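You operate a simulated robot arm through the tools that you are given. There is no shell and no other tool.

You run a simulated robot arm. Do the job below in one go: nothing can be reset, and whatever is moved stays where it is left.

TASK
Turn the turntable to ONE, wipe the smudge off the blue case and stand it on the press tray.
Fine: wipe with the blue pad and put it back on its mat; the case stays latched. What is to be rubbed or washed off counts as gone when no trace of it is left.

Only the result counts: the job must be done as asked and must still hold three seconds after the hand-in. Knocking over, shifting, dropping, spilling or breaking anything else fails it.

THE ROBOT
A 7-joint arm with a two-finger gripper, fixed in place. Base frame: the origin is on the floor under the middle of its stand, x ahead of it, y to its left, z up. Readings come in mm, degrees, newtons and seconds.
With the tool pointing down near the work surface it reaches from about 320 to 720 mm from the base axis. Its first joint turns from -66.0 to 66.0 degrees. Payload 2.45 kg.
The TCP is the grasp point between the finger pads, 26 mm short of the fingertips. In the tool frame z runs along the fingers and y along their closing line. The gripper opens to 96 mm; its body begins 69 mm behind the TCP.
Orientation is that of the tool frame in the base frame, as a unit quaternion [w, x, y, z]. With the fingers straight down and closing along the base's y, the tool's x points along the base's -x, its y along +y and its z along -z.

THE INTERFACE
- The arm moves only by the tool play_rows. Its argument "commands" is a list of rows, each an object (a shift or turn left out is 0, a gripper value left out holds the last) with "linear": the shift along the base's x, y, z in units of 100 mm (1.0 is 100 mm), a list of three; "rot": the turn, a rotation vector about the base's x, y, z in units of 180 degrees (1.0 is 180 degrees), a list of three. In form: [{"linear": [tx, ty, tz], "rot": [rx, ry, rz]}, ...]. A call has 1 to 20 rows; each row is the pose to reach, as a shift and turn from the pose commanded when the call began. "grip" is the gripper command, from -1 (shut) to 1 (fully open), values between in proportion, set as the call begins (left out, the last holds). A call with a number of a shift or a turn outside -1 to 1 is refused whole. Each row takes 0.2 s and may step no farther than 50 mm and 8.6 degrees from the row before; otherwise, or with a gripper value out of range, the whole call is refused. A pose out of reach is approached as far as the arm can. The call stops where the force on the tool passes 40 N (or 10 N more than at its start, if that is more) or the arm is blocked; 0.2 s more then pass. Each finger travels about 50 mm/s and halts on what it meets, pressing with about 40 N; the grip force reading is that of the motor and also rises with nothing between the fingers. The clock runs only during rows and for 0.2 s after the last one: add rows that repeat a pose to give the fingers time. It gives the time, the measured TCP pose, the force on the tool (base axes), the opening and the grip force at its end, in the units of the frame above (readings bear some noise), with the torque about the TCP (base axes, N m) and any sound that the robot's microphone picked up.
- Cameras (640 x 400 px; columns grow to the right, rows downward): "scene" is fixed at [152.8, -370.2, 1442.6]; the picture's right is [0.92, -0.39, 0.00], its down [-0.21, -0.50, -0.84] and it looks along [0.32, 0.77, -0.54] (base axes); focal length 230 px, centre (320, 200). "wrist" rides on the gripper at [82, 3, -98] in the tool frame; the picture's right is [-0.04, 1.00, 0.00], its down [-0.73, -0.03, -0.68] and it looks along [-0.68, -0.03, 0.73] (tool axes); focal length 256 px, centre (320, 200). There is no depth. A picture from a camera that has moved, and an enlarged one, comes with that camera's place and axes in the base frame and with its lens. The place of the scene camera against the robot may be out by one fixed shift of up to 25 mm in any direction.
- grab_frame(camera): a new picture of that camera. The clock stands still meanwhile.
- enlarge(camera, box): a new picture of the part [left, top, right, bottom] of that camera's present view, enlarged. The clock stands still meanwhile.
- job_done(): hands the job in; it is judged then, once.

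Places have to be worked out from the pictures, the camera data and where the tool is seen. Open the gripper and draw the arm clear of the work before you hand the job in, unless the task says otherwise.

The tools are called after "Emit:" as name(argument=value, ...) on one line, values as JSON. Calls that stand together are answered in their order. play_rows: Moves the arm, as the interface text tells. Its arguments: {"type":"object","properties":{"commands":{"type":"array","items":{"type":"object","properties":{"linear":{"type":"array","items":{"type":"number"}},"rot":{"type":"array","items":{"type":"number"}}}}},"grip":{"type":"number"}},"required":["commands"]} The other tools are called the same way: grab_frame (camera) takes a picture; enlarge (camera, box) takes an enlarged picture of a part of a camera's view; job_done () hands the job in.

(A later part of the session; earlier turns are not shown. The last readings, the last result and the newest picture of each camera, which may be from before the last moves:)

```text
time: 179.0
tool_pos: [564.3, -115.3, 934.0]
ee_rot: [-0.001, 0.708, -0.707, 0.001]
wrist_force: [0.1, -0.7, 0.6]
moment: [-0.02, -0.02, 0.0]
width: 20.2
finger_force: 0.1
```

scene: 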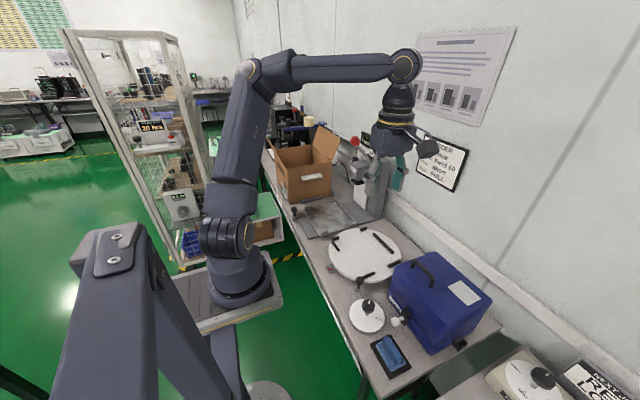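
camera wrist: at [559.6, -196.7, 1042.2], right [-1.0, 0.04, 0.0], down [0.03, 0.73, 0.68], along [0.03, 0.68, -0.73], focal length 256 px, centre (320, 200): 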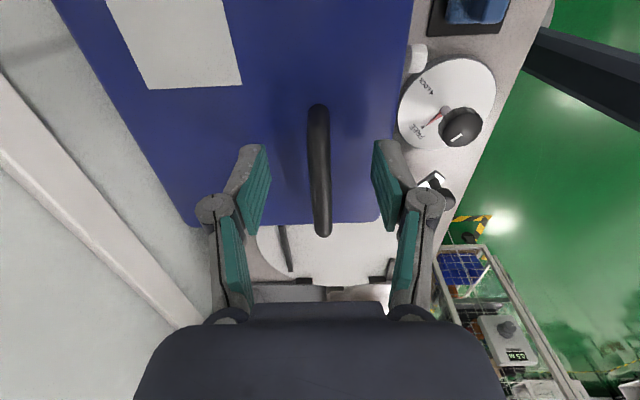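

Emit:
play_rows(commands=[{"linear": [0, 0, -0.01]}, {"linear": [0, 0, -0.02]}, {"linear": [0, 0, -0.02]}])

```text
time: 179.8
tool_pos: [562.5, -114.4, 930.4]
ee_rot: [0.0, 0.707, -0.707, 0.0]
wrist_force: [0.2, 0.3, 0.6]
moment: [0.02, 0.03, -0.02]
width: 20.1
finger_force: 0.0
```

Emit:
play_rows(commands=[{"linear": [0, 0, -0.01]}, {"linear": [0, 0, -0.02]}, {"linear": [0, 0, -0.02]}])

Emit:
enlarge(camera="scene", box=[405, 250, 455, 290])

```text
time: 180.6
tool_pos: [563.6, -114.7, 929.8]
ee_rot: [-0.001, 0.707, -0.707, 0.001]
wrist_force: [-3.1, 1.6, 6.6]
moment: [0.01, 0.14, -0.01]
width: 20.7
finger_force: 0.0
```

```text
10.00 times, centred on (430, 270) of scene
camera zoom: at [152.6, -370.1, 1442.7], right [0.92, -0.39, 0.0], down [-0.21, -0.5, -0.84], along [0.32, 0.77, -0.54], focal length 2302 px, centre (-780, -500)
```

zoom: 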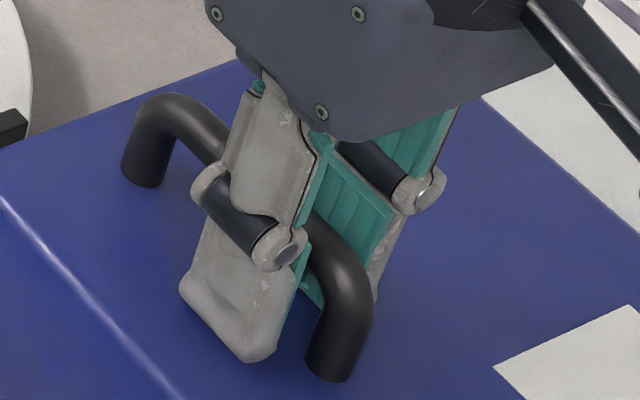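

The tips touch the lid with 6.6 N at TCP z≈930. Now I close firmly on the bar.

Emit:
play_rows(commands=[{"linear": [0, 0, 0]}, {"linear": [0, 0, 0]}, {"linear": [0, 0, 0]}, {"linear": [0, 0, 0]}], grip=-1)

Emit:
play_rows(commands=[{"linear": [0, 0, 0.01]}, {"linear": [0, 0, 0.03]}, {"linear": [0, 0, 0.06]}, {"linear": [0, 0, 0.1]}, {"linear": [0, 0, 0.1]}])

Emit:
enlarge(camera="scene", box=[375, 230, 475, 330])

```text
time: 181.6
tool_pos: [563.8, -115.3, 929.9]
ee_rot: [-0.001, 0.708, -0.706, 0.0]
wrist_force: [-0.8, -2.6, 4.6]
moment: [-0.07, -0.03, 0.31]
width: 9.9
finger_force: 37.4
```

```text
time: 182.8
tool_pos: [562.5, -114.7, 939.8]
ee_rot: [-0.001, 0.708, -0.706, 0.001]
wrist_force: [0.0, -0.1, -5.5]
moment: [0.1, 0.17, -0.02]
width: 10.0
finger_force: 37.0
```

```text
4.00 times, centred on (425, 280) of scene
camera zoom: at [152.9, -370.2, 1442.6], right [0.92, -0.39, 0.0], down [-0.21, -0.5, -0.84], along [0.32, 0.77, -0.54], focal length 921 px, centre (-100, -120)
```

zoom: 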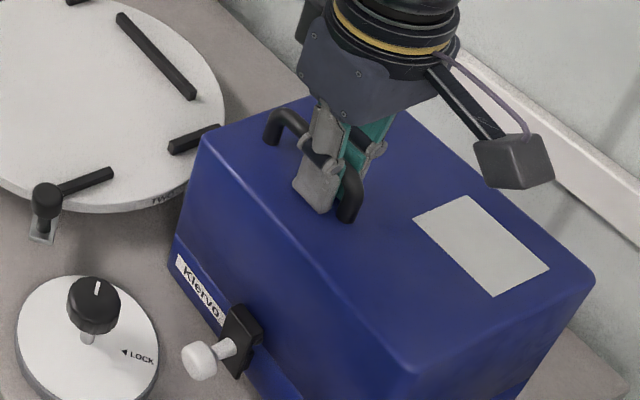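

Load 5.5 N with My 0.17 — the full 31 mm offset — so the case is hanging level now. I'll lift further and check that it holds.

Emit:
play_rows(commands=[{"linear": [0, 0, 0.1]}, {"linear": [0, 0, 0.25]}, {"linear": [0, 0, 0.4]}, {"linear": [0, 0, 0.55]}, {"linear": [0, 0, 0.7]}, {"linear": [0, 0, 0.8]}, {"linear": [0, 0, 0.8]}])

Emit:
enlarge(camera="scene", box=[365, 200, 485, 330])

```text
time: 184.4
tool_pos: [562.3, -113.9, 1019.2]
ee_rot: [-0.002, 0.708, -0.707, 0.001]
wrist_force: [-0.1, 0.4, -5.4]
moment: [0.13, 0.16, 0.0]
width: 9.9
finger_force: 37.0
```

```text
3.08 times, centred on (425, 265) of scene
camera zoom: at [152.9, -370.2, 1442.6], right [0.92, -0.39, 0.0], down [-0.21, -0.5, -0.84], along [0.32, 0.77, -0.54], focal length 708 px, centre (-3, 0)
```

zoom: 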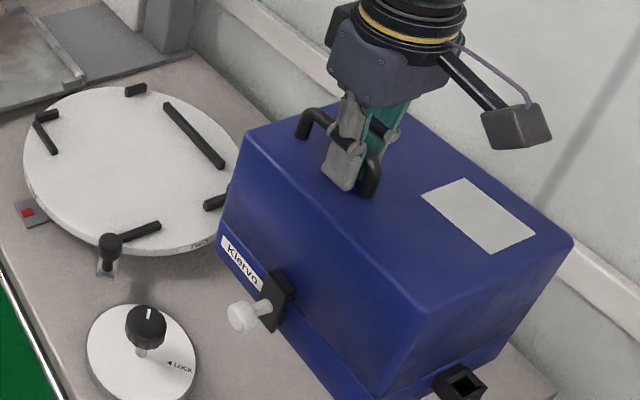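

The case hangs level and steady. I'll carry it back over the turntable toward the tray, staying clear of the press.

Emit:
play_rows(commands=[{"linear": [0, 0.05, 0.05]}, {"linear": [0, 0.15, 0.1]}, {"linear": [0, 0.28, 0.1]}, {"linear": [0, 0.42, 0.1]}, {"linear": [0, 0.56, 0.1]}, {"linear": [0, 0.7, 0.1]}, {"linear": [0, 0.85, 0.1]}, {"linear": [0, 1.0, 0.1]}])

Emit:
play_rows(commands=[{"linear": [-0.04, 0.14, 0]}, {"linear": [-0.09, 0.28, 0]}, {"linear": [-0.14, 0.42, 0]}, {"linear": [-0.19, 0.56, 0]}, {"linear": [-0.24, 0.7, 0]}, {"linear": [-0.29, 0.85, 0]}, {"linear": [-0.35, 1.0, 0]}])

Emit:
play_rows(commands=[{"linear": [-0.06, 0.14, 0]}, {"linear": [-0.12, 0.28, 0]}, {"linear": [-0.18, 0.42, 0]}, {"linear": [-0.25, 0.56, 0]}, {"linear": [-0.32, 0.7, 0]}, {"linear": [-0.39, 0.85, 0]}, {"linear": [-0.45, 1.0, 0]}, {"linear": [-0.45, 1.0, 0]}])

Emit:
grab_frame(camera="scene")

```text
time: 186.2
tool_pos: [561.1, -14.5, 1028.6]
ee_rot: [0.0, -0.707, 0.707, 0.0]
wrist_force: [-0.1, 0.3, -6.2]
moment: [0.08, 0.13, 0.01]
width: 9.7
finger_force: 37.2
```

```text
time: 187.8
tool_pos: [528.2, 85.7, 1029.1]
ee_rot: [0.0, 0.708, -0.707, 0.001]
wrist_force: [-0.3, -0.1, -5.3]
moment: [0.08, 0.16, 0.01]
width: 9.5
finger_force: 37.2
```

```text
time: 189.6
tool_pos: [483.9, 186.4, 1029.5]
ee_rot: [-0.001, 0.708, -0.707, 0.001]
wrist_force: [-0.2, 0.5, -6.1]
moment: [0.11, 0.11, 0.03]
width: 9.9
finger_force: 37.0
```

```text
taken
```

scene: 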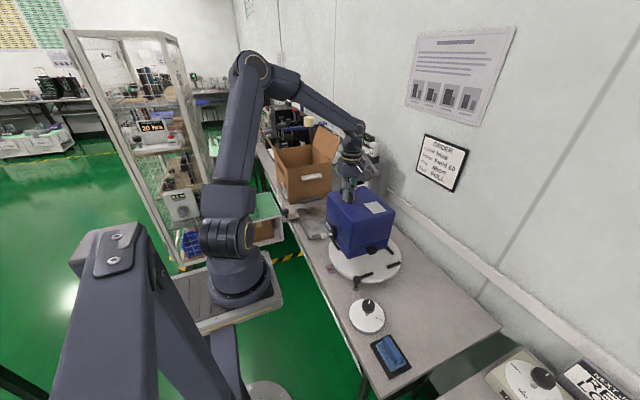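

Emit:
enlarge(camera="scene", box=[310, 160, 410, 270])

```text
3.64 times, centred on (360, 215) of scene
camera zoom: at [152.9, -370.1, 1442.6], right [0.92, -0.39, 0.0], down [-0.21, -0.5, -0.84], along [0.32, 0.77, -0.54], focal length 837 px, centre (174, 146)
```

zoom: 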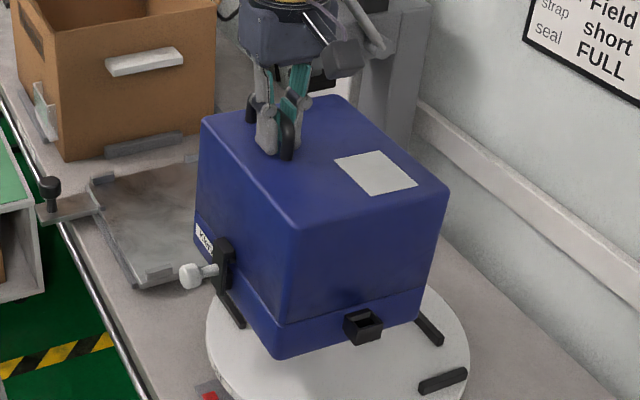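

The lean is only about 2°. I'll continue to the tray along the planned path.

Emit:
play_rows(commands=[{"linear": [-0.06, 0.14, 0]}, {"linear": [-0.12, 0.28, 0]}, {"linear": [-0.18, 0.42, 0]}, {"linear": [-0.22, 0.54, 0]}, {"linear": [-0.22, 0.6, 0]}, {"linear": [-0.22, 0.6, 0]}])

Emit:
play_rows(commands=[{"linear": [0, 0.14, 0]}, {"linear": [0, 0.28, 0]}, {"linear": [0, 0.42, 0]}, {"linear": [0, 0.56, 0]}, {"linear": [0, 0.7, 0]}, {"linear": [0, 0.84, 0]}, {"linear": [0, 0.95, 0]}, {"linear": [0, 1.0, 0]}, {"linear": [0, 1.0, 0]}])

Emit:
enlarge(camera="scene", box=[290, 150, 400, 260])

```text
time: 191.0
tool_pos: [460.7, 245.4, 1028.8]
ee_rot: [-0.001, 0.708, -0.707, 0.0]
wrist_force: [-0.5, -0.3, -6.5]
moment: [0.13, 0.15, -0.02]
width: 9.9
finger_force: 36.9
```

```text
time: 193.0
tool_pos: [460.8, 346.1, 1030.4]
ee_rot: [-0.001, 0.708, -0.706, 0.001]
wrist_force: [-0.4, -0.3, -5.6]
moment: [0.09, 0.15, 0.0]
width: 9.7
finger_force: 37.3
```

```text
3.64 times, centred on (345, 205) of scene
camera zoom: at [152.9, -370.1, 1442.7], right [0.92, -0.39, 0.0], down [-0.21, -0.5, -0.84], along [0.32, 0.77, -0.54], focal length 837 px, centre (229, 182)
```

zoom: 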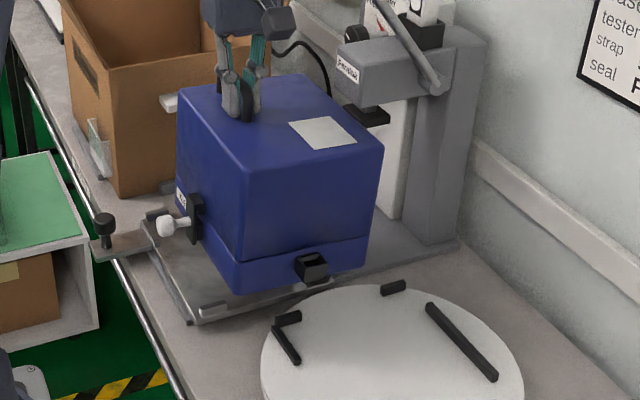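

No reach trouble and still level. I'll move on to above the tray centre.

Emit:
play_rows(commands=[{"linear": [-0.01, 0.12, 0]}, {"linear": [-0.03, 0.26, 0]}, {"linear": [-0.05, 0.4, 0]}, {"linear": [-0.07, 0.54, 0]}, {"linear": [-0.09, 0.68, 0]}, {"linear": [-0.1, 0.77, 0]}, {"linear": [-0.1, 0.81, 0]}, {"linear": [-0.1, 0.81, 0]}])

Emit:
enlarge(camera="scene", box=[280, 150, 390, 250])

Emit:
enlarge(camera="scene", box=[300, 195, 350, 240])

```text
time: 194.8
tool_pos: [451.1, 426.3, 1030.4]
ee_rot: [0.0, 0.708, -0.707, 0.0]
wrist_force: [-0.1, -0.4, -6.3]
moment: [0.12, 0.13, 0.05]
width: 9.7
finger_force: 37.2
```

```text
4.00 times, centred on (335, 200) of scene
camera zoom: at [152.9, -370.1, 1442.7], right [0.92, -0.39, 0.0], down [-0.21, -0.5, -0.84], along [0.32, 0.77, -0.54], focal length 921 px, centre (260, 200)
```

zoom: 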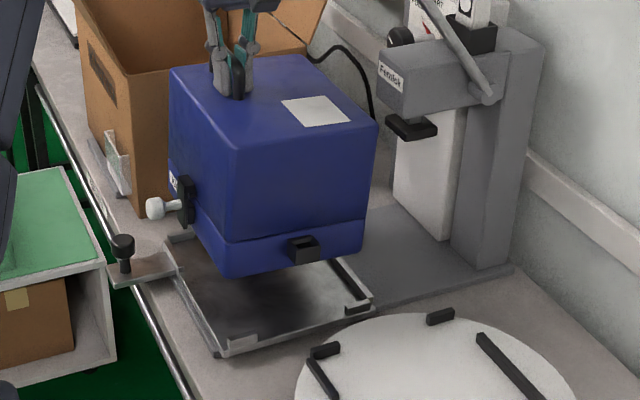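

```text
8.89 times, centred on (325, 218) of scene
camera zoom: at [152.9, -370.1, 1442.7], right [0.92, -0.39, 0.0], down [-0.21, -0.5, -0.84], along [0.32, 0.77, -0.54], focal length 2046 px, centre (276, 44)
```

zoom: 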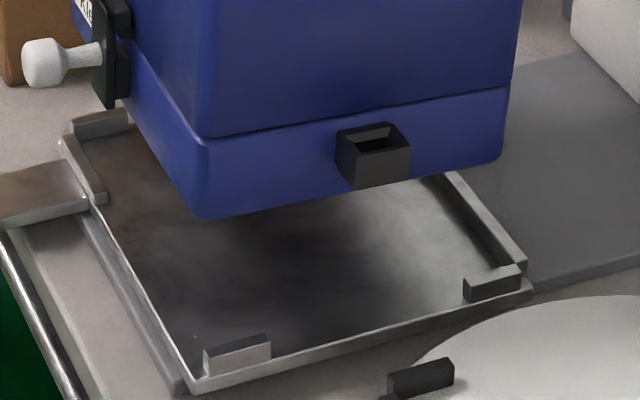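

Above the tray and level. I'll lower to about 12 mm above the lugs and check the alignment.

Emit:
play_rows(commands=[{"linear": [0, 0, -0.1]}, {"linear": [0, 0, -0.22]}, {"linear": [0, 0, -0.34]}, {"linear": [0, 0, -0.45]}, {"linear": [0, 0, -0.54]}, {"linear": [0, 0, -0.54]}])

Emit:
enlarge(camera="scene", box=[305, 205, 355, 245])

Emit:
enlarge(camera="scene", box=[285, 190, 335, 230])

Emit:
enlarge(camera="scene", box=[285, 165, 375, 245])

```text
time: 196.2
tool_pos: [450.4, 427.1, 975.9]
ee_rot: [0.0, 0.707, -0.707, 0.001]
wrist_force: [0.0, 0.5, -5.3]
moment: [0.14, 0.1, 0.0]
width: 9.9
finger_force: 37.2
```

```text
10.00 times, centred on (330, 225) of scene
camera zoom: at [152.9, -370.1, 1442.7], right [0.92, -0.39, 0.0], down [-0.21, -0.5, -0.84], along [0.32, 0.77, -0.54], focal length 2302 px, centre (220, -50)
```

zoom: 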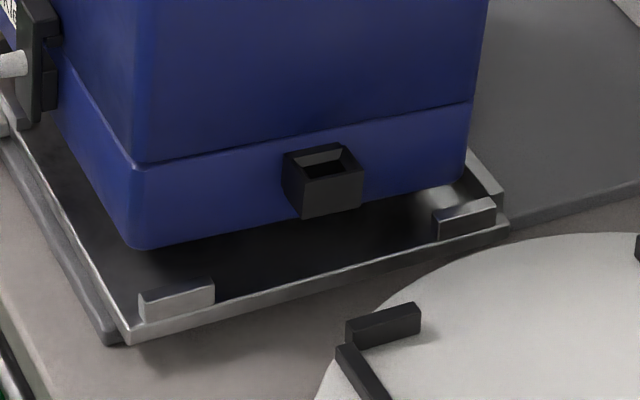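

```text
10.00 times, centred on (310, 210) of scene
camera zoom: at [152.9, -370.1, 1442.7], right [0.92, -0.39, 0.0], down [-0.21, -0.5, -0.84], along [0.32, 0.77, -0.54], focal length 2302 px, centre (420, 100)
```

zoom: 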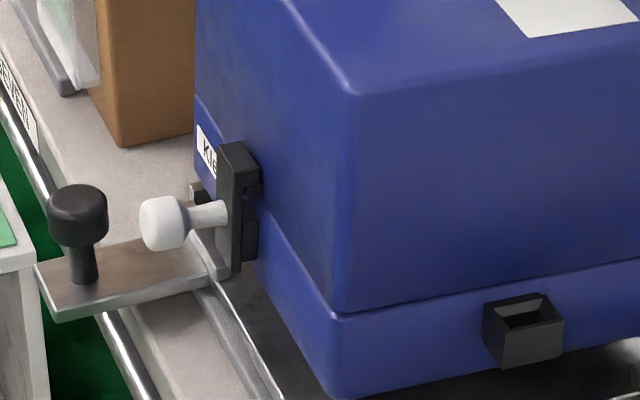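

```text
5.00 times, centred on (330, 205) of scene
camera zoom: at [152.9, -370.1, 1442.7], right [0.92, -0.39, 0.0], down [-0.21, -0.5, -0.84], along [0.32, 0.77, -0.54], focal length 1151 px, centre (270, 175)
```

zoom: 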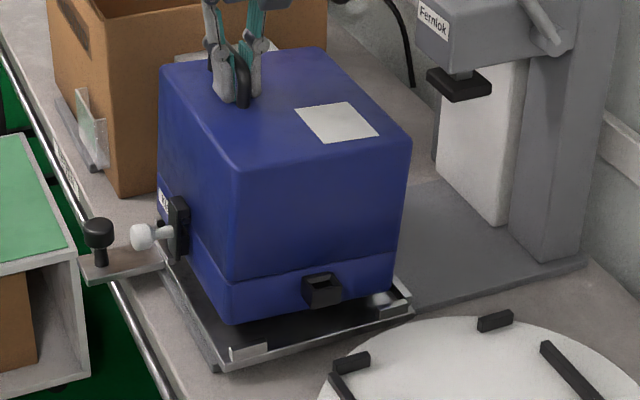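

The -y gap looks about 3–7 mm and the case is about 6 mm toward -x with roughly 2.4° of lean, which will swing the bottom +x as it levels. I'll shift +5 mm in x and lower to just above the tray floor.

Emit:
play_rows(commands=[{"linear": [0.025, 0, 0]}, {"linear": [0.05, 0, -0.03]}, {"linear": [0.05, 0, -0.07]}, {"linear": [0.05, 0, -0.11]}, {"linear": [0.05, 0, -0.15]}, {"linear": [0.05, 0, -0.15]}])

Emit:
enlarge(camera="scene", box=[305, 205, 355, 245])

```text
time: 197.6
tool_pos: [455.5, 426.4, 962.6]
ee_rot: [-0.002, 0.707, -0.707, 0.001]
wrist_force: [-2.8, -5.6, 18.4]
moment: [1.01, -0.01, -0.01]
width: 9.7
finger_force: 37.2
```

```text
10.00 times, centred on (330, 225) of scene
camera zoom: at [152.5, -370.6, 1442.6], right [0.92, -0.39, 0.0], down [-0.21, -0.5, -0.84], along [0.32, 0.77, -0.54], focal length 2302 px, centre (220, -50)
```

zoom: 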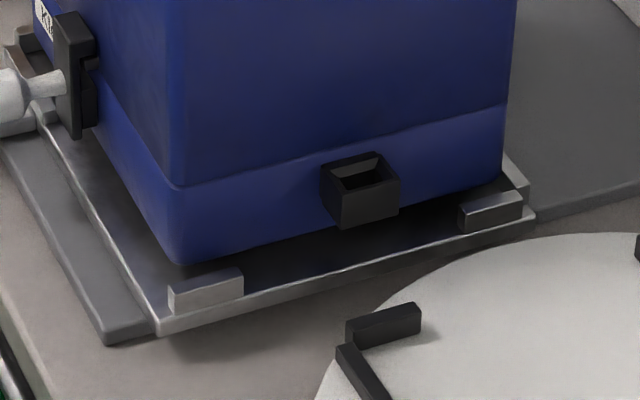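

It landed on the +y lug again (Fy -5.6 N, contact at the +y edge, bottom at lug height) and nudged the tray ~14 mm. The usable y must be between 421.2 and 426.5, so about 423.9. I'll lift 8 mm, shift -2.7 mm in y and +8 mm in x to follow the tray.

Emit:
play_rows(commands=[{"linear": [0, 0, 0.04]}, {"linear": [0, 0, 0.08]}, {"linear": [0.03, -0.015, 0.1]}, {"linear": [0.06, -0.027, 0.1]}, {"linear": [0.08, -0.027, 0.1]}, {"linear": [0.08, -0.027, 0.1]}])

Emit:
enlarge(camera="scene", box=[305, 205, 355, 245])

Emit:
enlarge(camera="scene", box=[285, 165, 375, 245])

```text
time: 199.0
tool_pos: [463.3, 424.8, 970.2]
ee_rot: [0.001, -0.707, 0.707, 0.0]
wrist_force: [-0.5, 0.3, -6.2]
moment: [0.1, 0.17, -0.01]
width: 9.7
finger_force: 37.3
```

```text
10.00 times, centred on (330, 225) of scene
camera zoom: at [152.9, -370.1, 1442.7], right [0.92, -0.39, 0.0], down [-0.21, -0.5, -0.84], along [0.32, 0.77, -0.54], focal length 2302 px, centre (220, -50)
```

zoom: 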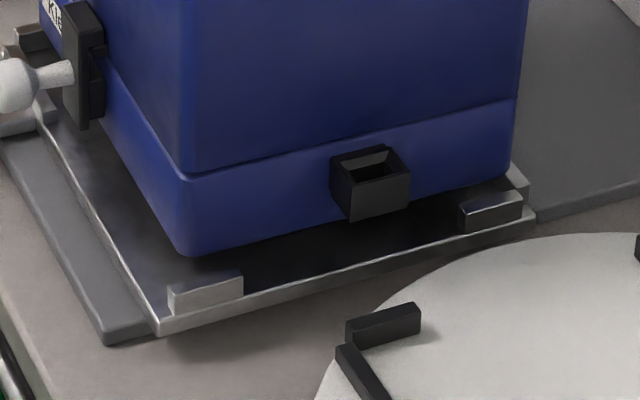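

```text
5.00 times, centred on (330, 205) of scene
camera zoom: at [152.9, -370.1, 1442.7], right [0.92, -0.39, 0.0], down [-0.21, -0.5, -0.84], along [0.32, 0.77, -0.54], focal length 1151 px, centre (270, 175)
```

zoom: 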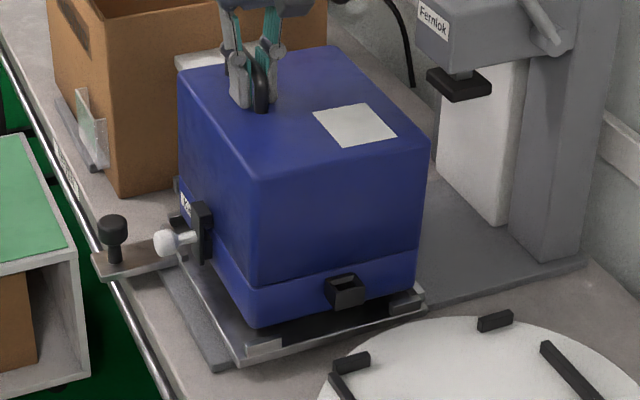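

Now the case hangs level and, by the image, sits centred between the -y and +y lugs and within the lips, perhaps 2 mm too far +x. I'll correct 2 mm and lower 12 mm, watching for contact.

Emit:
play_rows(commands=[{"linear": [-0.02, 0, -0.02]}, {"linear": [-0.02, 0, -0.05]}, {"linear": [-0.02, 0, -0.08]}, {"linear": [-0.02, 0, -0.1]}, {"linear": [-0.02, 0, -0.1]}])

Emit:
enlarge(camera="scene", box=[305, 205, 355, 245])

```text
time: 200.2
tool_pos: [462.5, 423.5, 961.2]
ee_rot: [-0.001, 0.708, -0.706, 0.0]
wrist_force: [-1.9, 1.1, 2.6]
moment: [-0.46, -0.24, -0.07]
width: 9.8
finger_force: 37.0
```

```text
10.00 times, centred on (330, 225) of scene
camera zoom: at [152.7, -370.1, 1442.7], right [0.92, -0.39, 0.0], down [-0.21, -0.5, -0.84], along [0.32, 0.77, -0.54], focal length 2302 px, centre (220, -50)
```

zoom: 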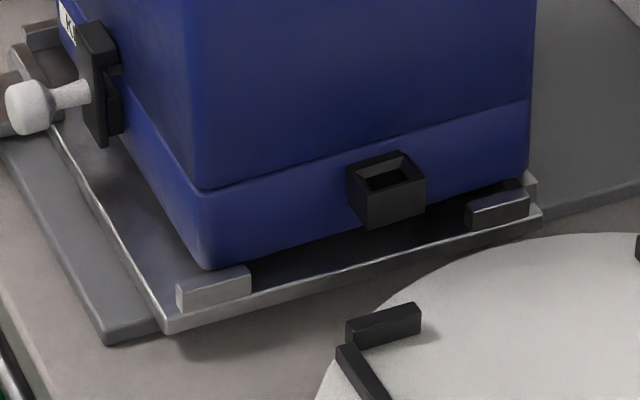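

Contact again, now at the (+x, -y) corner on the far -y lug, so a small yaw error may be eating the clearance. I'll lift 6 mm and measure the case's yaw from the wrist camera using the lid edges.

Emit:
play_rows(commands=[{"linear": [0, 0, 0.04]}, {"linear": [0, 0, 0.08]}, {"linear": [0, 0, 0.08]}])

Emit:
grab_frame(camera="wrist")

Emit:
enlarge(camera="wrist", box=[60, 0, 260, 125])

Emit:
enlarge(camera="wrist", box=[380, 0, 480, 62])

Emit:
enlarge(camera="wrist", box=[160, 180, 260, 242])

Emit:
enlarge(camera="wrist", box=[360, 180, 460, 242])

```text
time: 201.0
tool_pos: [461.7, 423.7, 967.9]
ee_rot: [0.001, -0.707, 0.707, 0.0]
wrist_force: [-1.1, -0.6, -5.7]
moment: [0.13, 0.15, 0.01]
width: 10.0
finger_force: 37.0
```

```text
taken
camera wrist: at [457.8, 342.4, 1065.5], right [-1.0, 0.04, 0.0], down [0.03, 0.73, 0.68], along [0.03, 0.68, -0.73], focal length 256 px, centre (320, 200)
```

wrist: 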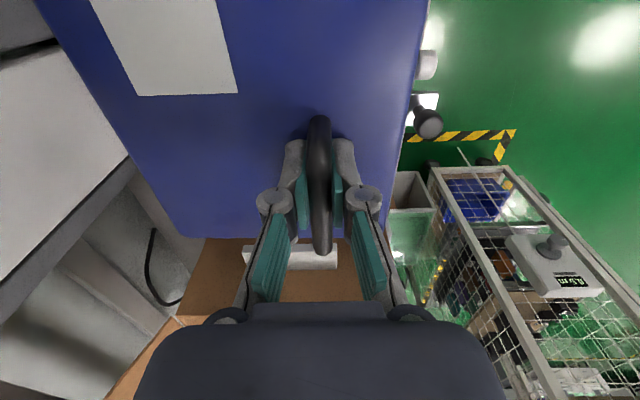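

```text
3.20 times, centred on (160, 62) of wrist
camera zoom: at [457.8, 342.4, 1065.5], right [-1.0, 0.04, 0.0], down [0.03, 0.73, 0.68], along [0.03, 0.68, -0.73], focal length 819 px, centre (832, 640)
```

zoom: 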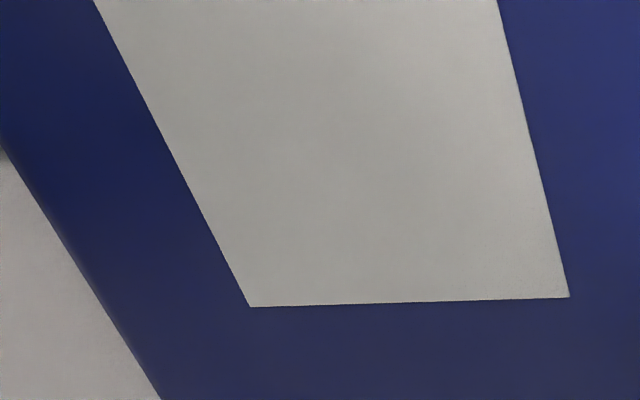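

```text
6.40 times, centred on (430, 31) of wrist
camera zoom: at [457.8, 342.4, 1065.5], right [-1.0, 0.04, 0.0], down [0.03, 0.73, 0.68], along [0.03, 0.68, -0.73], focal length 1638 px, centre (-384, 1282)
```

zoom: 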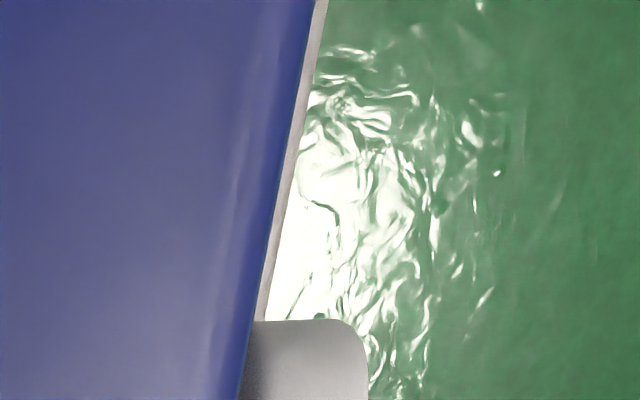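

```text
6.40 times, centred on (210, 211) of wrist
camera zoom: at [457.8, 342.4, 1065.5], right [-1.0, 0.04, 0.0], down [0.03, 0.73, 0.68], along [0.03, 0.68, -0.73], focal length 1638 px, centre (1024, 130)
```

zoom: 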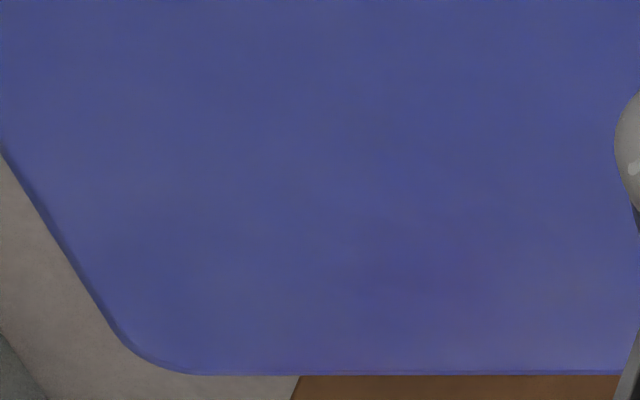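

```text
6.40 times, centred on (410, 211) of wrist
camera zoom: at [457.8, 342.4, 1065.5], right [-1.0, 0.04, 0.0], down [0.03, 0.73, 0.68], along [0.03, 0.68, -0.73], focal length 1638 px, centre (-256, 130)
```

zoom: 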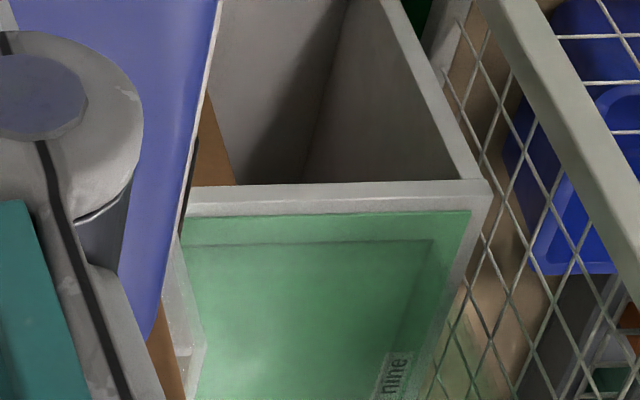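

The lid-edge geometry gives yaw ≈0°, lean ≈1°, roll ≈0.5°, so orientation is fine. The base simply has only about ±1.3 mm of room in y, centred at TCP y≈425.1. Let me get a fresh view to compute the x offset to the tray before trying again.

Emit:
enlarge(camera="scene", box=[305, 205, 355, 245])

Emit:
enlarge(camera="scene", box=[335, 210, 355, 226])

Emit:
enlarge(camera="scene", box=[296, 200, 326, 224])

```text
10.00 times, centred on (330, 225) of scene
camera zoom: at [152.9, -370.1, 1442.7], right [0.92, -0.39, 0.0], down [-0.21, -0.5, -0.84], along [0.32, 0.77, -0.54], focal length 2302 px, centre (220, -50)
```

zoom: 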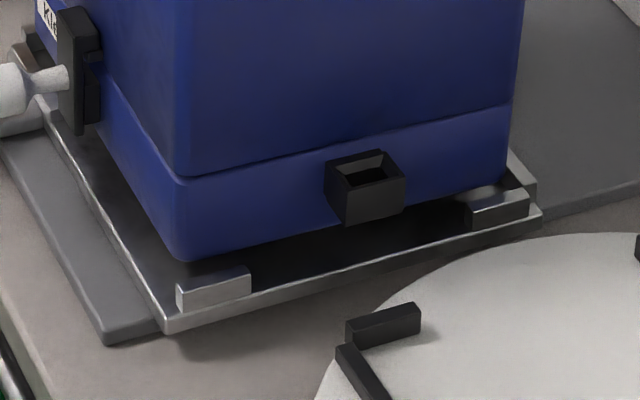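

```text
16.00 times, centred on (345, 218) of scene
camera zoom: at [152.9, -370.1, 1442.7], right [0.92, -0.39, 0.0], down [-0.21, -0.5, -0.84], along [0.32, 0.77, -0.54], focal length 3683 px, centre (-80, -88)
```

zoom: 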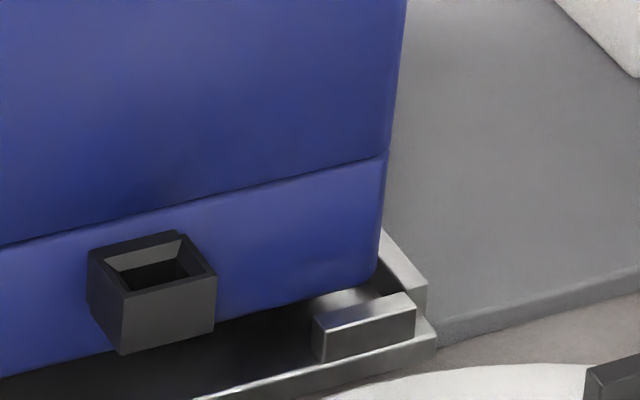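

```text
16.00 times, centred on (311, 212) of scene
camera zoom: at [152.9, -370.1, 1442.7], right [0.92, -0.39, 0.0], down [-0.21, -0.5, -0.84], along [0.32, 0.77, -0.54], focal length 3683 px, centre (464, 8)
```

zoom: 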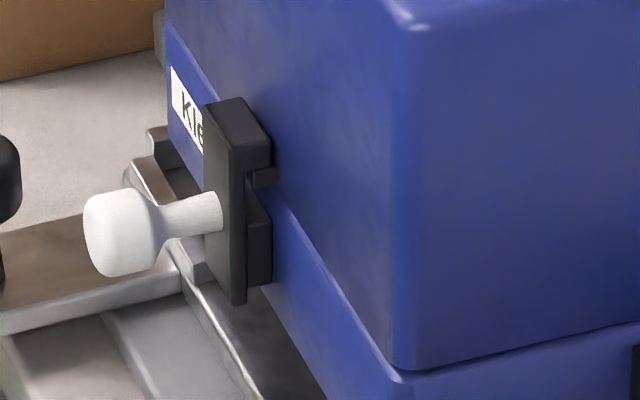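

The contact point works out to about 20 mm inside the case's corner, and re-triangulating gives lug tops at z≈793 and the tray floor at z≈780. So the case was already down between the lugs, touching the floor. I'll shift +2 mm in x for centring and lower onto the floor.

Emit:
play_rows(commands=[{"linear": [0.01, 0.005, 0]}, {"linear": [0.02, 0.005, -0.02]}, {"linear": [0.02, 0.005, -0.04]}, {"linear": [0.02, 0.005, -0.06]}, {"linear": [0.02, 0.005, -0.06]}])

Emit:
enlarge(camera="scene", box=[305, 205, 355, 245])

```text
time: 202.2
tool_pos: [463.6, 425.0, 962.7]
ee_rot: [0.0, 0.707, -0.707, 0.0]
wrist_force: [0.1, 0.3, -6.2]
moment: [0.1, 0.13, -0.03]
width: 10.0
finger_force: 37.3
```

```text
10.00 times, centred on (330, 225) of scene
camera zoom: at [152.9, -370.1, 1442.7], right [0.92, -0.39, 0.0], down [-0.21, -0.5, -0.84], along [0.32, 0.77, -0.54], focal length 2302 px, centre (220, -50)
```

zoom: 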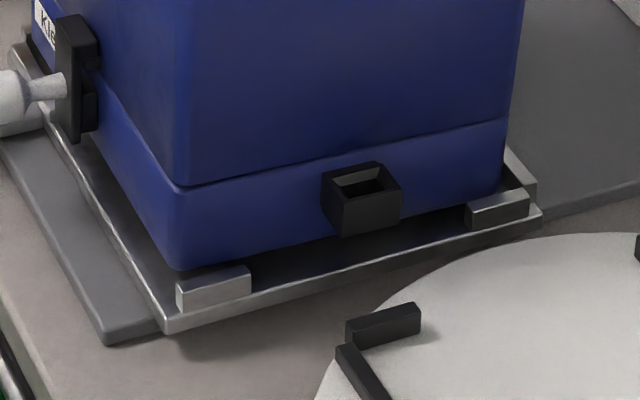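

No contact yet at z≈962.7. I'll go down 2 mm more.

Emit:
play_rows(commands=[{"linear": [0.005, 0, -0.01]}, {"linear": [0.01, 0, -0.02]}, {"linear": [0.01, 0, -0.02]}])

Emit:
enlarge(camera="scene", box=[305, 205, 355, 245])

```text
time: 203.0
tool_pos: [465.5, 424.0, 960.2]
ee_rot: [-0.001, 0.708, -0.707, 0.0]
wrist_force: [-0.3, 0.1, -5.3]
moment: [0.11, 0.1, 0.01]
width: 9.7
finger_force: 37.1
```

```text
10.00 times, centred on (330, 225) of scene
camera zoom: at [152.9, -370.1, 1442.7], right [0.92, -0.39, 0.0], down [-0.21, -0.5, -0.84], along [0.32, 0.77, -0.54], focal length 2302 px, centre (220, -50)
```

zoom: 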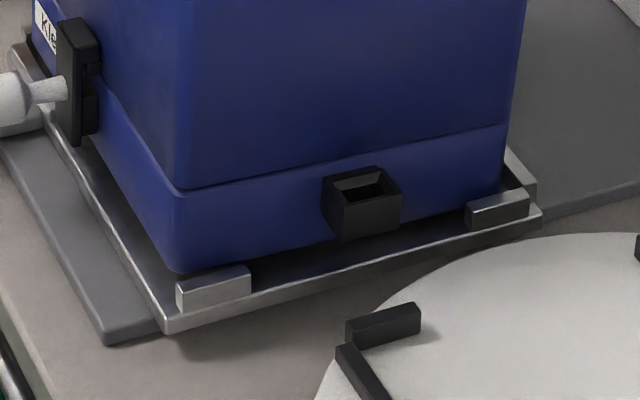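

Emit:
play_rows(commands=[{"linear": [0, 0, -0.01]}, {"linear": [0, 0, -0.02]}, {"linear": [0, 0, -0.02]}])

Emit:
enlarge(camera="scene", box=[305, 205, 355, 245])

```text
time: 203.8
tool_pos: [464.2, 424.3, 959.0]
ee_rot: [0.0, 0.708, -0.707, 0.001]
wrist_force: [-2.0, 0.5, 0.1]
moment: [-0.4, -0.12, -0.14]
width: 9.7
finger_force: 37.6
```

```text
10.00 times, centred on (330, 225) of scene
camera zoom: at [152.8, -370.2, 1442.7], right [0.92, -0.39, 0.0], down [-0.21, -0.5, -0.84], along [0.32, 0.77, -0.54], focal length 2302 px, centre (220, -50)
```

zoom: 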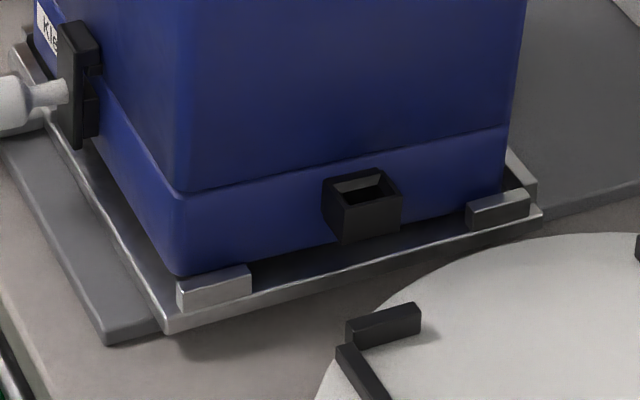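

The (+x, -y) bottom corner now rests on the tray floor at about z≈778, inside the lugs. I'll lower the last few mm while easing 3 mm toward -x so it levels without dragging the tray.

Emit:
play_rows(commands=[{"linear": [-0.01, 0, -0.008]}, {"linear": [-0.02, 0, -0.016]}, {"linear": [-0.03, 0, -0.025]}, {"linear": [-0.03, 0, -0.025]}])

Emit:
enlarge(camera="scene", box=[305, 205, 355, 245])

Emit:
enlarge(camera="scene", box=[290, 185, 350, 235])

```text
time: 204.8
tool_pos: [461.3, 424.7, 956.6]
ee_rot: [0.0, 0.708, -0.707, 0.001]
wrist_force: [-1.2, 0.1, -2.2]
moment: [-0.24, 0.0, -0.08]
width: 9.7
finger_force: 37.2
```

```text
10.00 times, centred on (330, 225) of scene
camera zoom: at [152.8, -370.1, 1442.7], right [0.92, -0.39, 0.0], down [-0.21, -0.5, -0.84], along [0.32, 0.77, -0.54], focal length 2302 px, centre (220, -50)
```

zoom: 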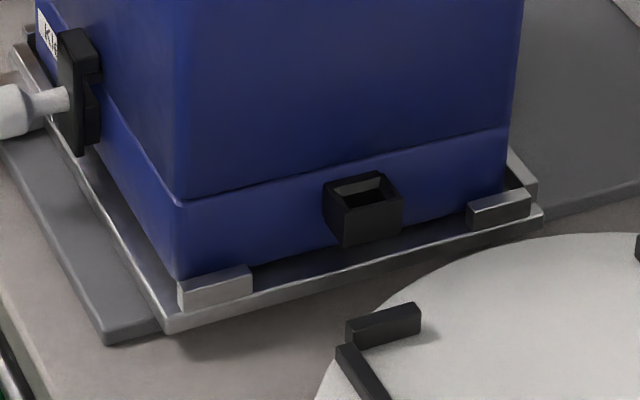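

```text
8.00 times, centred on (320, 210) of scene
camera zoom: at [152.8, -370.1, 1442.7], right [0.92, -0.39, 0.0], down [-0.21, -0.5, -0.84], along [0.32, 0.77, -0.54], focal length 1841 px, centre (320, 120)
```

zoom: 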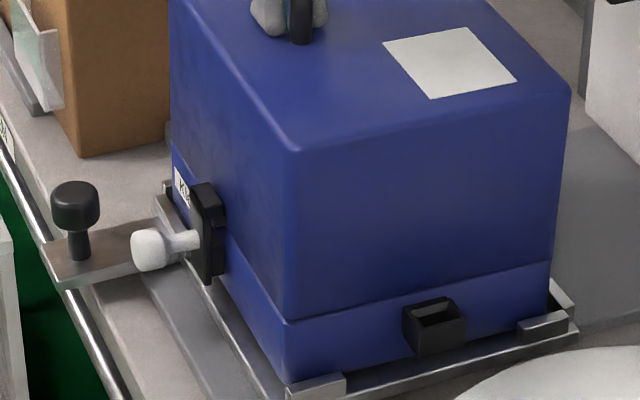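

It's going down inside the lugs with 3.6 N supported and the tray hardly moved. I'll continue 2–3 mm more.

Emit:
play_rows(commands=[{"linear": [-0.01, 0, -0.008]}, {"linear": [-0.015, 0, -0.016]}, {"linear": [-0.02, 0, -0.025]}, {"linear": [-0.02, 0, -0.025]}])

Emit:
enlarge(camera="scene", box=[305, 205, 355, 245])

Emit:
enlarge(camera="scene", box=[290, 185, 350, 235])

```text
time: 205.8
tool_pos: [460.0, 424.7, 952.7]
ee_rot: [-0.001, 0.708, -0.707, -0.001]
wrist_force: [-1.8, 3.7, 3.4]
moment: [-0.61, -0.03, -0.18]
width: 10.1
finger_force: 37.0
```

```text
10.00 times, centred on (330, 225) of scene
camera zoom: at [152.7, -370.2, 1442.7], right [0.92, -0.39, 0.0], down [-0.21, -0.5, -0.84], along [0.32, 0.77, -0.54], focal length 2302 px, centre (220, -50)
```

zoom: 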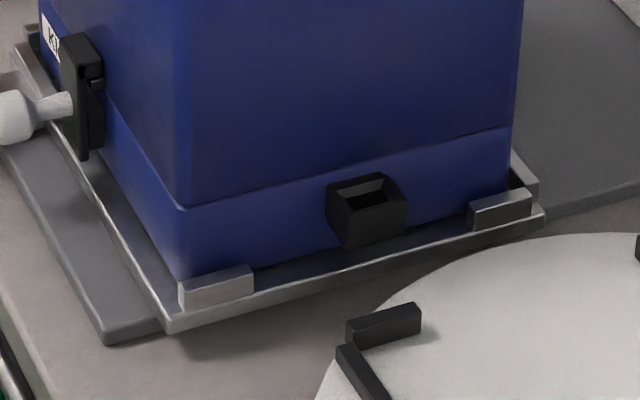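

```text
8.00 times, centred on (320, 210) of scene
camera zoom: at [152.7, -370.2, 1442.7], right [0.92, -0.39, 0.0], down [-0.21, -0.5, -0.84], along [0.32, 0.77, -0.54], focal length 1841 px, centre (320, 120)
```

zoom: 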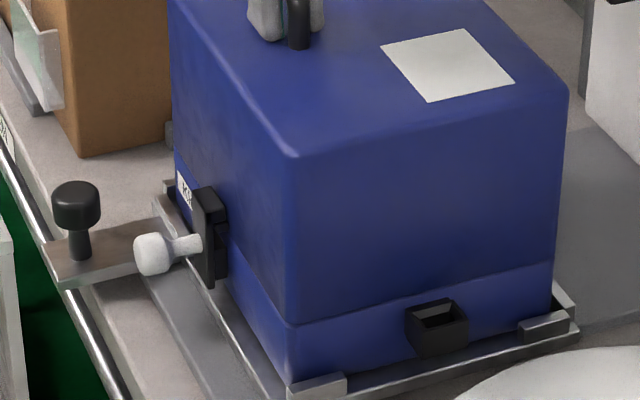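

The bottom edge has dropped behind the lugs; a 3.7 N side load says the -y face rubs its lug. I'll shift 1 mm toward +y and lower the last bit.

Emit:
play_rows(commands=[{"linear": [0, 0.01, 0]}, {"linear": [0, 0.01, -0.01]}, {"linear": [-0.005, 0.01, -0.02]}, {"linear": [-0.005, 0.01, -0.02]}])

Emit:
enlarge(camera="scene", box=[305, 205, 355, 245])

Emit:
enlarge(camera="scene", box=[290, 165, 370, 235])

```text
time: 206.8
tool_pos: [460.3, 425.6, 953.2]
ee_rot: [-0.002, 0.707, -0.707, 0.002]
wrist_force: [-0.7, -3.9, 8.2]
moment: [-0.39, 0.02, -0.15]
width: 9.7
finger_force: 36.8
```

```text
10.00 times, centred on (330, 225) of scene
camera zoom: at [152.7, -370.4, 1442.6], right [0.92, -0.39, 0.0], down [-0.21, -0.5, -0.84], along [0.32, 0.77, -0.54], focal length 2302 px, centre (220, -50)
```

zoom: 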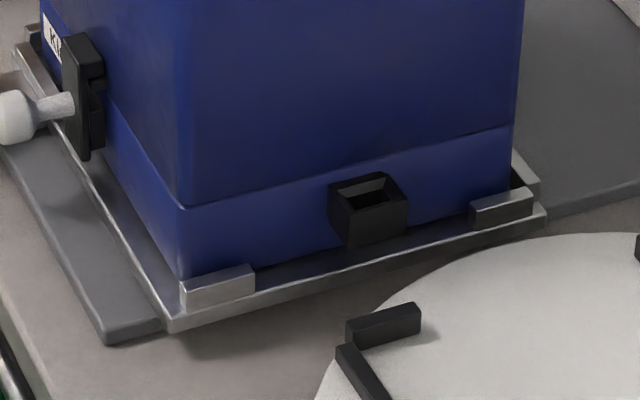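

```text
5.71 times, centred on (330, 200) of scene
camera zoom: at [152.7, -370.4, 1442.6], right [0.92, -0.39, 0.0], down [-0.21, -0.5, -0.84], along [0.32, 0.77, -0.54], focal length 1315 px, centre (263, 200)
```

zoom: 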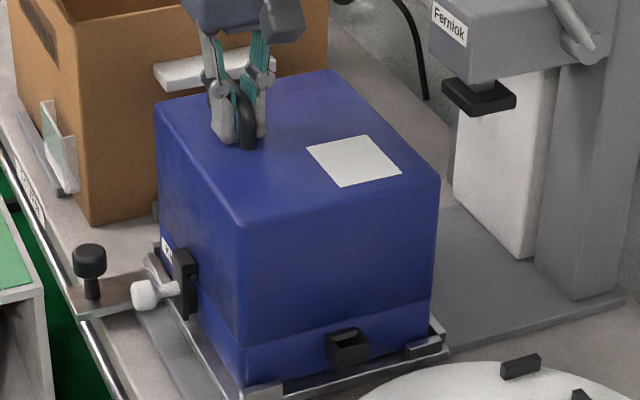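

The tool now stands at z≈953 with the load rising, so the case is resting on the tray floor. I'll check the -x side at the near lip before letting go.

Emit:
enlarge(camera="scene", box=[300, 200, 330, 235])

Emit:
enlarge(camera="scene", box=[335, 210, 355, 226])

```text
11.43 times, centred on (315, 218) of scene
camera zoom: at [152.7, -370.4, 1442.6], right [0.92, -0.39, 0.0], down [-0.21, -0.5, -0.84], along [0.32, 0.77, -0.54], focal length 2631 px, centre (377, 0)
```

zoom: 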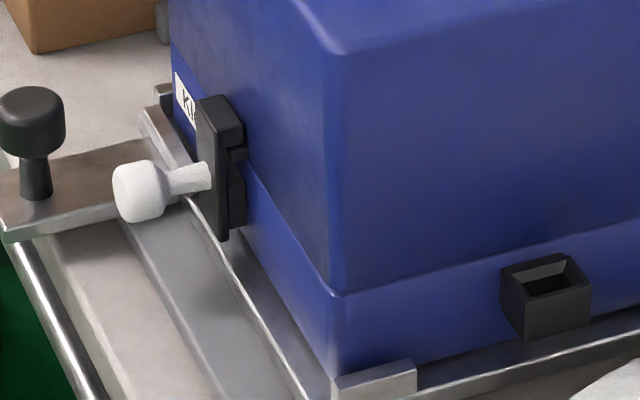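

```text
16.00 times, centred on (345, 218) of scene
camera zoom: at [152.7, -370.4, 1442.6], right [0.92, -0.39, 0.0], down [-0.21, -0.5, -0.84], along [0.32, 0.77, -0.54], focal length 3683 px, centre (-80, -88)
```

zoom: 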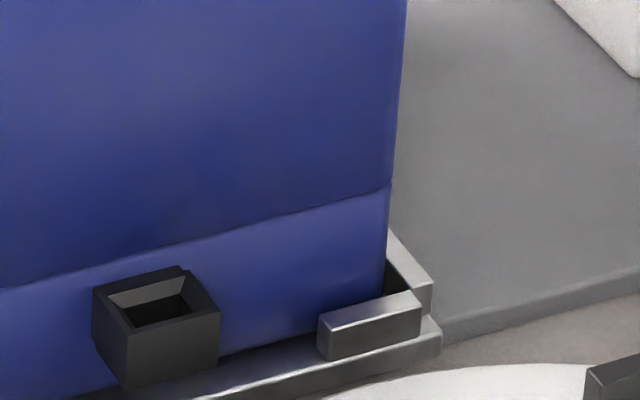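

The case is inside the lugs and the far lip, standing upright. I'll relieve the press by 1 mm and open the gripper.

Emit:
play_rows(commands=[{"linear": [0, 0, 0.01]}, {"linear": [0, 0, 0.01]}])

Emit:
play_rows(commands=[{"linear": [0, 0, 0]}, {"linear": [0, 0, 0]}, {"linear": [0, 0, 0]}, {"linear": [0, 0, 0]}], grip=-0.5)

Emit:
enlarge(camera="scene", box=[290, 165, 370, 235])

Emit:
enlarge(camera="scene", box=[305, 205, 355, 245])

```text
time: 207.4
tool_pos: [458.9, 425.8, 951.5]
ee_rot: [0.001, -0.707, 0.707, 0.0]
wrist_force: [1.8, -0.9, -1.5]
moment: [0.12, 0.0, -0.06]
width: 10.0
finger_force: 36.7
```

```text
time: 208.4
tool_pos: [459.2, 426.0, 952.6]
ee_rot: [-0.001, 0.707, -0.707, 0.0]
wrist_force: [-0.6, 0.9, 0.2]
moment: [-0.04, 0.03, 0.01]
width: 23.9
finger_force: 0.1
```

```text
5.71 times, centred on (330, 200) of scene
camera zoom: at [152.8, -370.2, 1442.6], right [0.92, -0.39, 0.0], down [-0.21, -0.5, -0.84], along [0.32, 0.77, -0.54], focal length 1315 px, centre (263, 200)
```

zoom: 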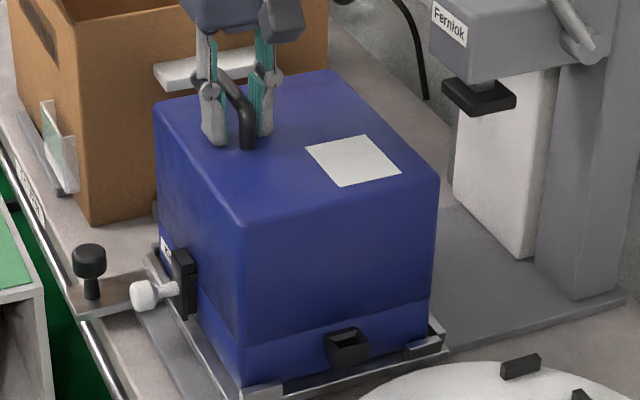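

```text
10.00 times, centred on (330, 225) of scene
camera zoom: at [152.8, -370.2, 1442.6], right [0.92, -0.39, 0.0], down [-0.21, -0.5, -0.84], along [0.32, 0.77, -0.54], focal length 2302 px, centre (220, -50)
```

zoom: 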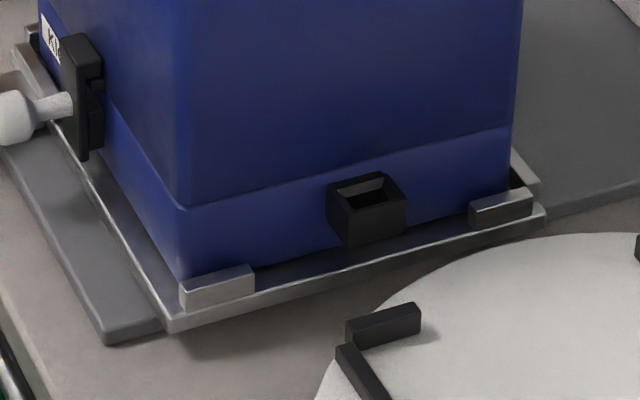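

Released, and it stays upright. I'll zoom in at the near lip and the -x bottom edge to make sure it sits flat and not on the lip.

Emit:
enlarge(camera="scene", box=[298, 202, 322, 220])

Emit:
enlarge(camera="scene", box=[312, 218, 336, 236])

Emit:
enlarge(camera="scene", box=[335, 208, 359, 226])

```text
16.00 times, centred on (310, 211) of scene
camera zoom: at [152.8, -370.2, 1442.6], right [0.92, -0.39, 0.0], down [-0.21, -0.5, -0.84], along [0.32, 0.77, -0.54], focal length 3683 px, centre (480, 24)
```

zoom: 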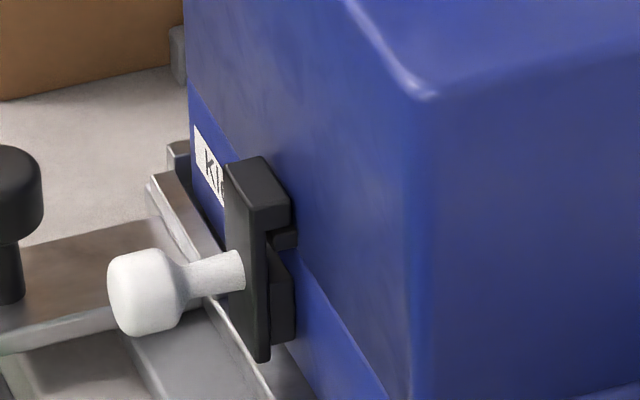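

```text
16.00 times, centred on (324, 227) of scene
camera zoom: at [152.8, -370.2, 1442.6], right [0.92, -0.39, 0.0], down [-0.21, -0.5, -0.84], along [0.32, 0.77, -0.54], focal length 3683 px, centre (256, -232)
```

zoom: 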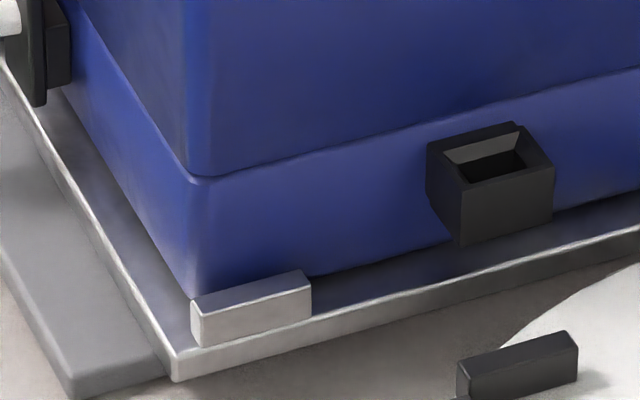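

```text
16.00 times, centred on (347, 217) of scene
camera zoom: at [152.8, -370.2, 1442.6], right [0.92, -0.39, 0.0], down [-0.21, -0.5, -0.84], along [0.32, 0.77, -0.54], focal length 3683 px, centre (-112, -72)
```

zoom: 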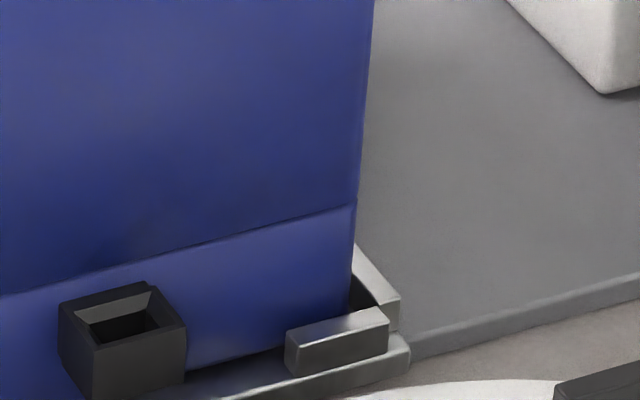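

The case stands on the tray floor, inside all lugs and lips. The tray is still about 17.5 mm off home, so I'll regrip the handle with the tips on the lid, press lightly, and draw tray and case together back toward -x.

Emit:
play_rows(commands=[{"linear": [0, 0, -0.005]}, {"linear": [0, 0, -0.01]}, {"linear": [0, 0, -0.01]}])

Emit:
play_rows(commands=[{"linear": [0, 0, 0]}, {"linear": [0, 0, 0]}, {"linear": [0, 0, 0]}, {"linear": [0, 0, 0]}], grip=-1)

```text
time: 209.2
tool_pos: [459.0, 426.8, 952.2]
ee_rot: [0.0, 0.707, -0.707, 0.001]
wrist_force: [-0.3, 0.3, 1.8]
moment: [0.0, -0.01, 0.01]
width: 23.8
finger_force: 0.2
```

```text
time: 210.2
tool_pos: [458.8, 425.6, 951.4]
ee_rot: [-0.001, 0.707, -0.707, 0.001]
wrist_force: [0.7, 2.5, -0.1]
moment: [0.06, 0.01, -0.04]
width: 9.9
finger_force: 37.3
```

Gripped again at 9.9 mm. I'll press down about 1 mm and read the force.

Emit:
play_rows(commands=[{"linear": [0, 0, -0.01]}, {"linear": [0, 0, -0.01]}])

```text
time: 210.8
tool_pos: [459.3, 425.5, 950.8]
ee_rot: [-0.001, 0.707, -0.707, 0.001]
wrist_force: [-3.3, -3.3, 11.9]
moment: [-0.33, -0.06, -0.01]
width: 9.5
finger_force: 37.2
```

About 12 N of press. I'll drag toward -x in small steps for 8 mm and look at the tray.

Emit:
play_rows(commands=[{"linear": [-0.02, 0, 0]}, {"linear": [-0.04, 0, 0]}, {"linear": [-0.06, 0, 0]}, {"linear": [-0.08, 0, 0]}, {"linear": [-0.08, 0, 0]}])

Emit:
enlarge(camera="scene", box=[305, 205, 355, 245])

```text
time: 212.0
tool_pos: [452.0, 425.3, 951.4]
ee_rot: [0.003, -0.707, 0.708, -0.001]
wrist_force: [2.8, -2.6, 17.0]
moment: [0.11, -0.01, -0.01]
width: 9.9
finger_force: 37.3
```

```text
10.00 times, centred on (330, 225) of scene
camera zoom: at [152.6, -370.5, 1442.6], right [0.92, -0.39, 0.0], down [-0.21, -0.5, -0.84], along [0.32, 0.77, -0.54], focal length 2302 px, centre (220, -50)
```

zoom: 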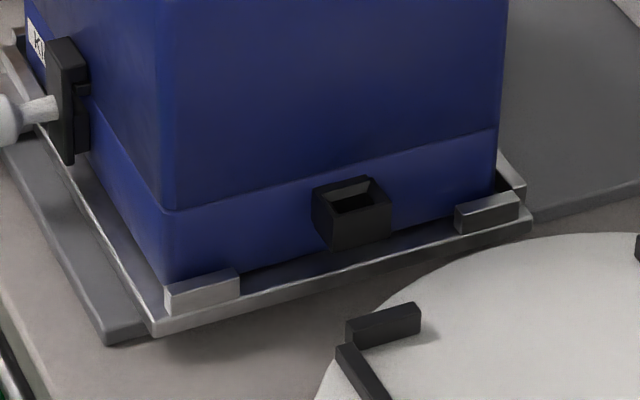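

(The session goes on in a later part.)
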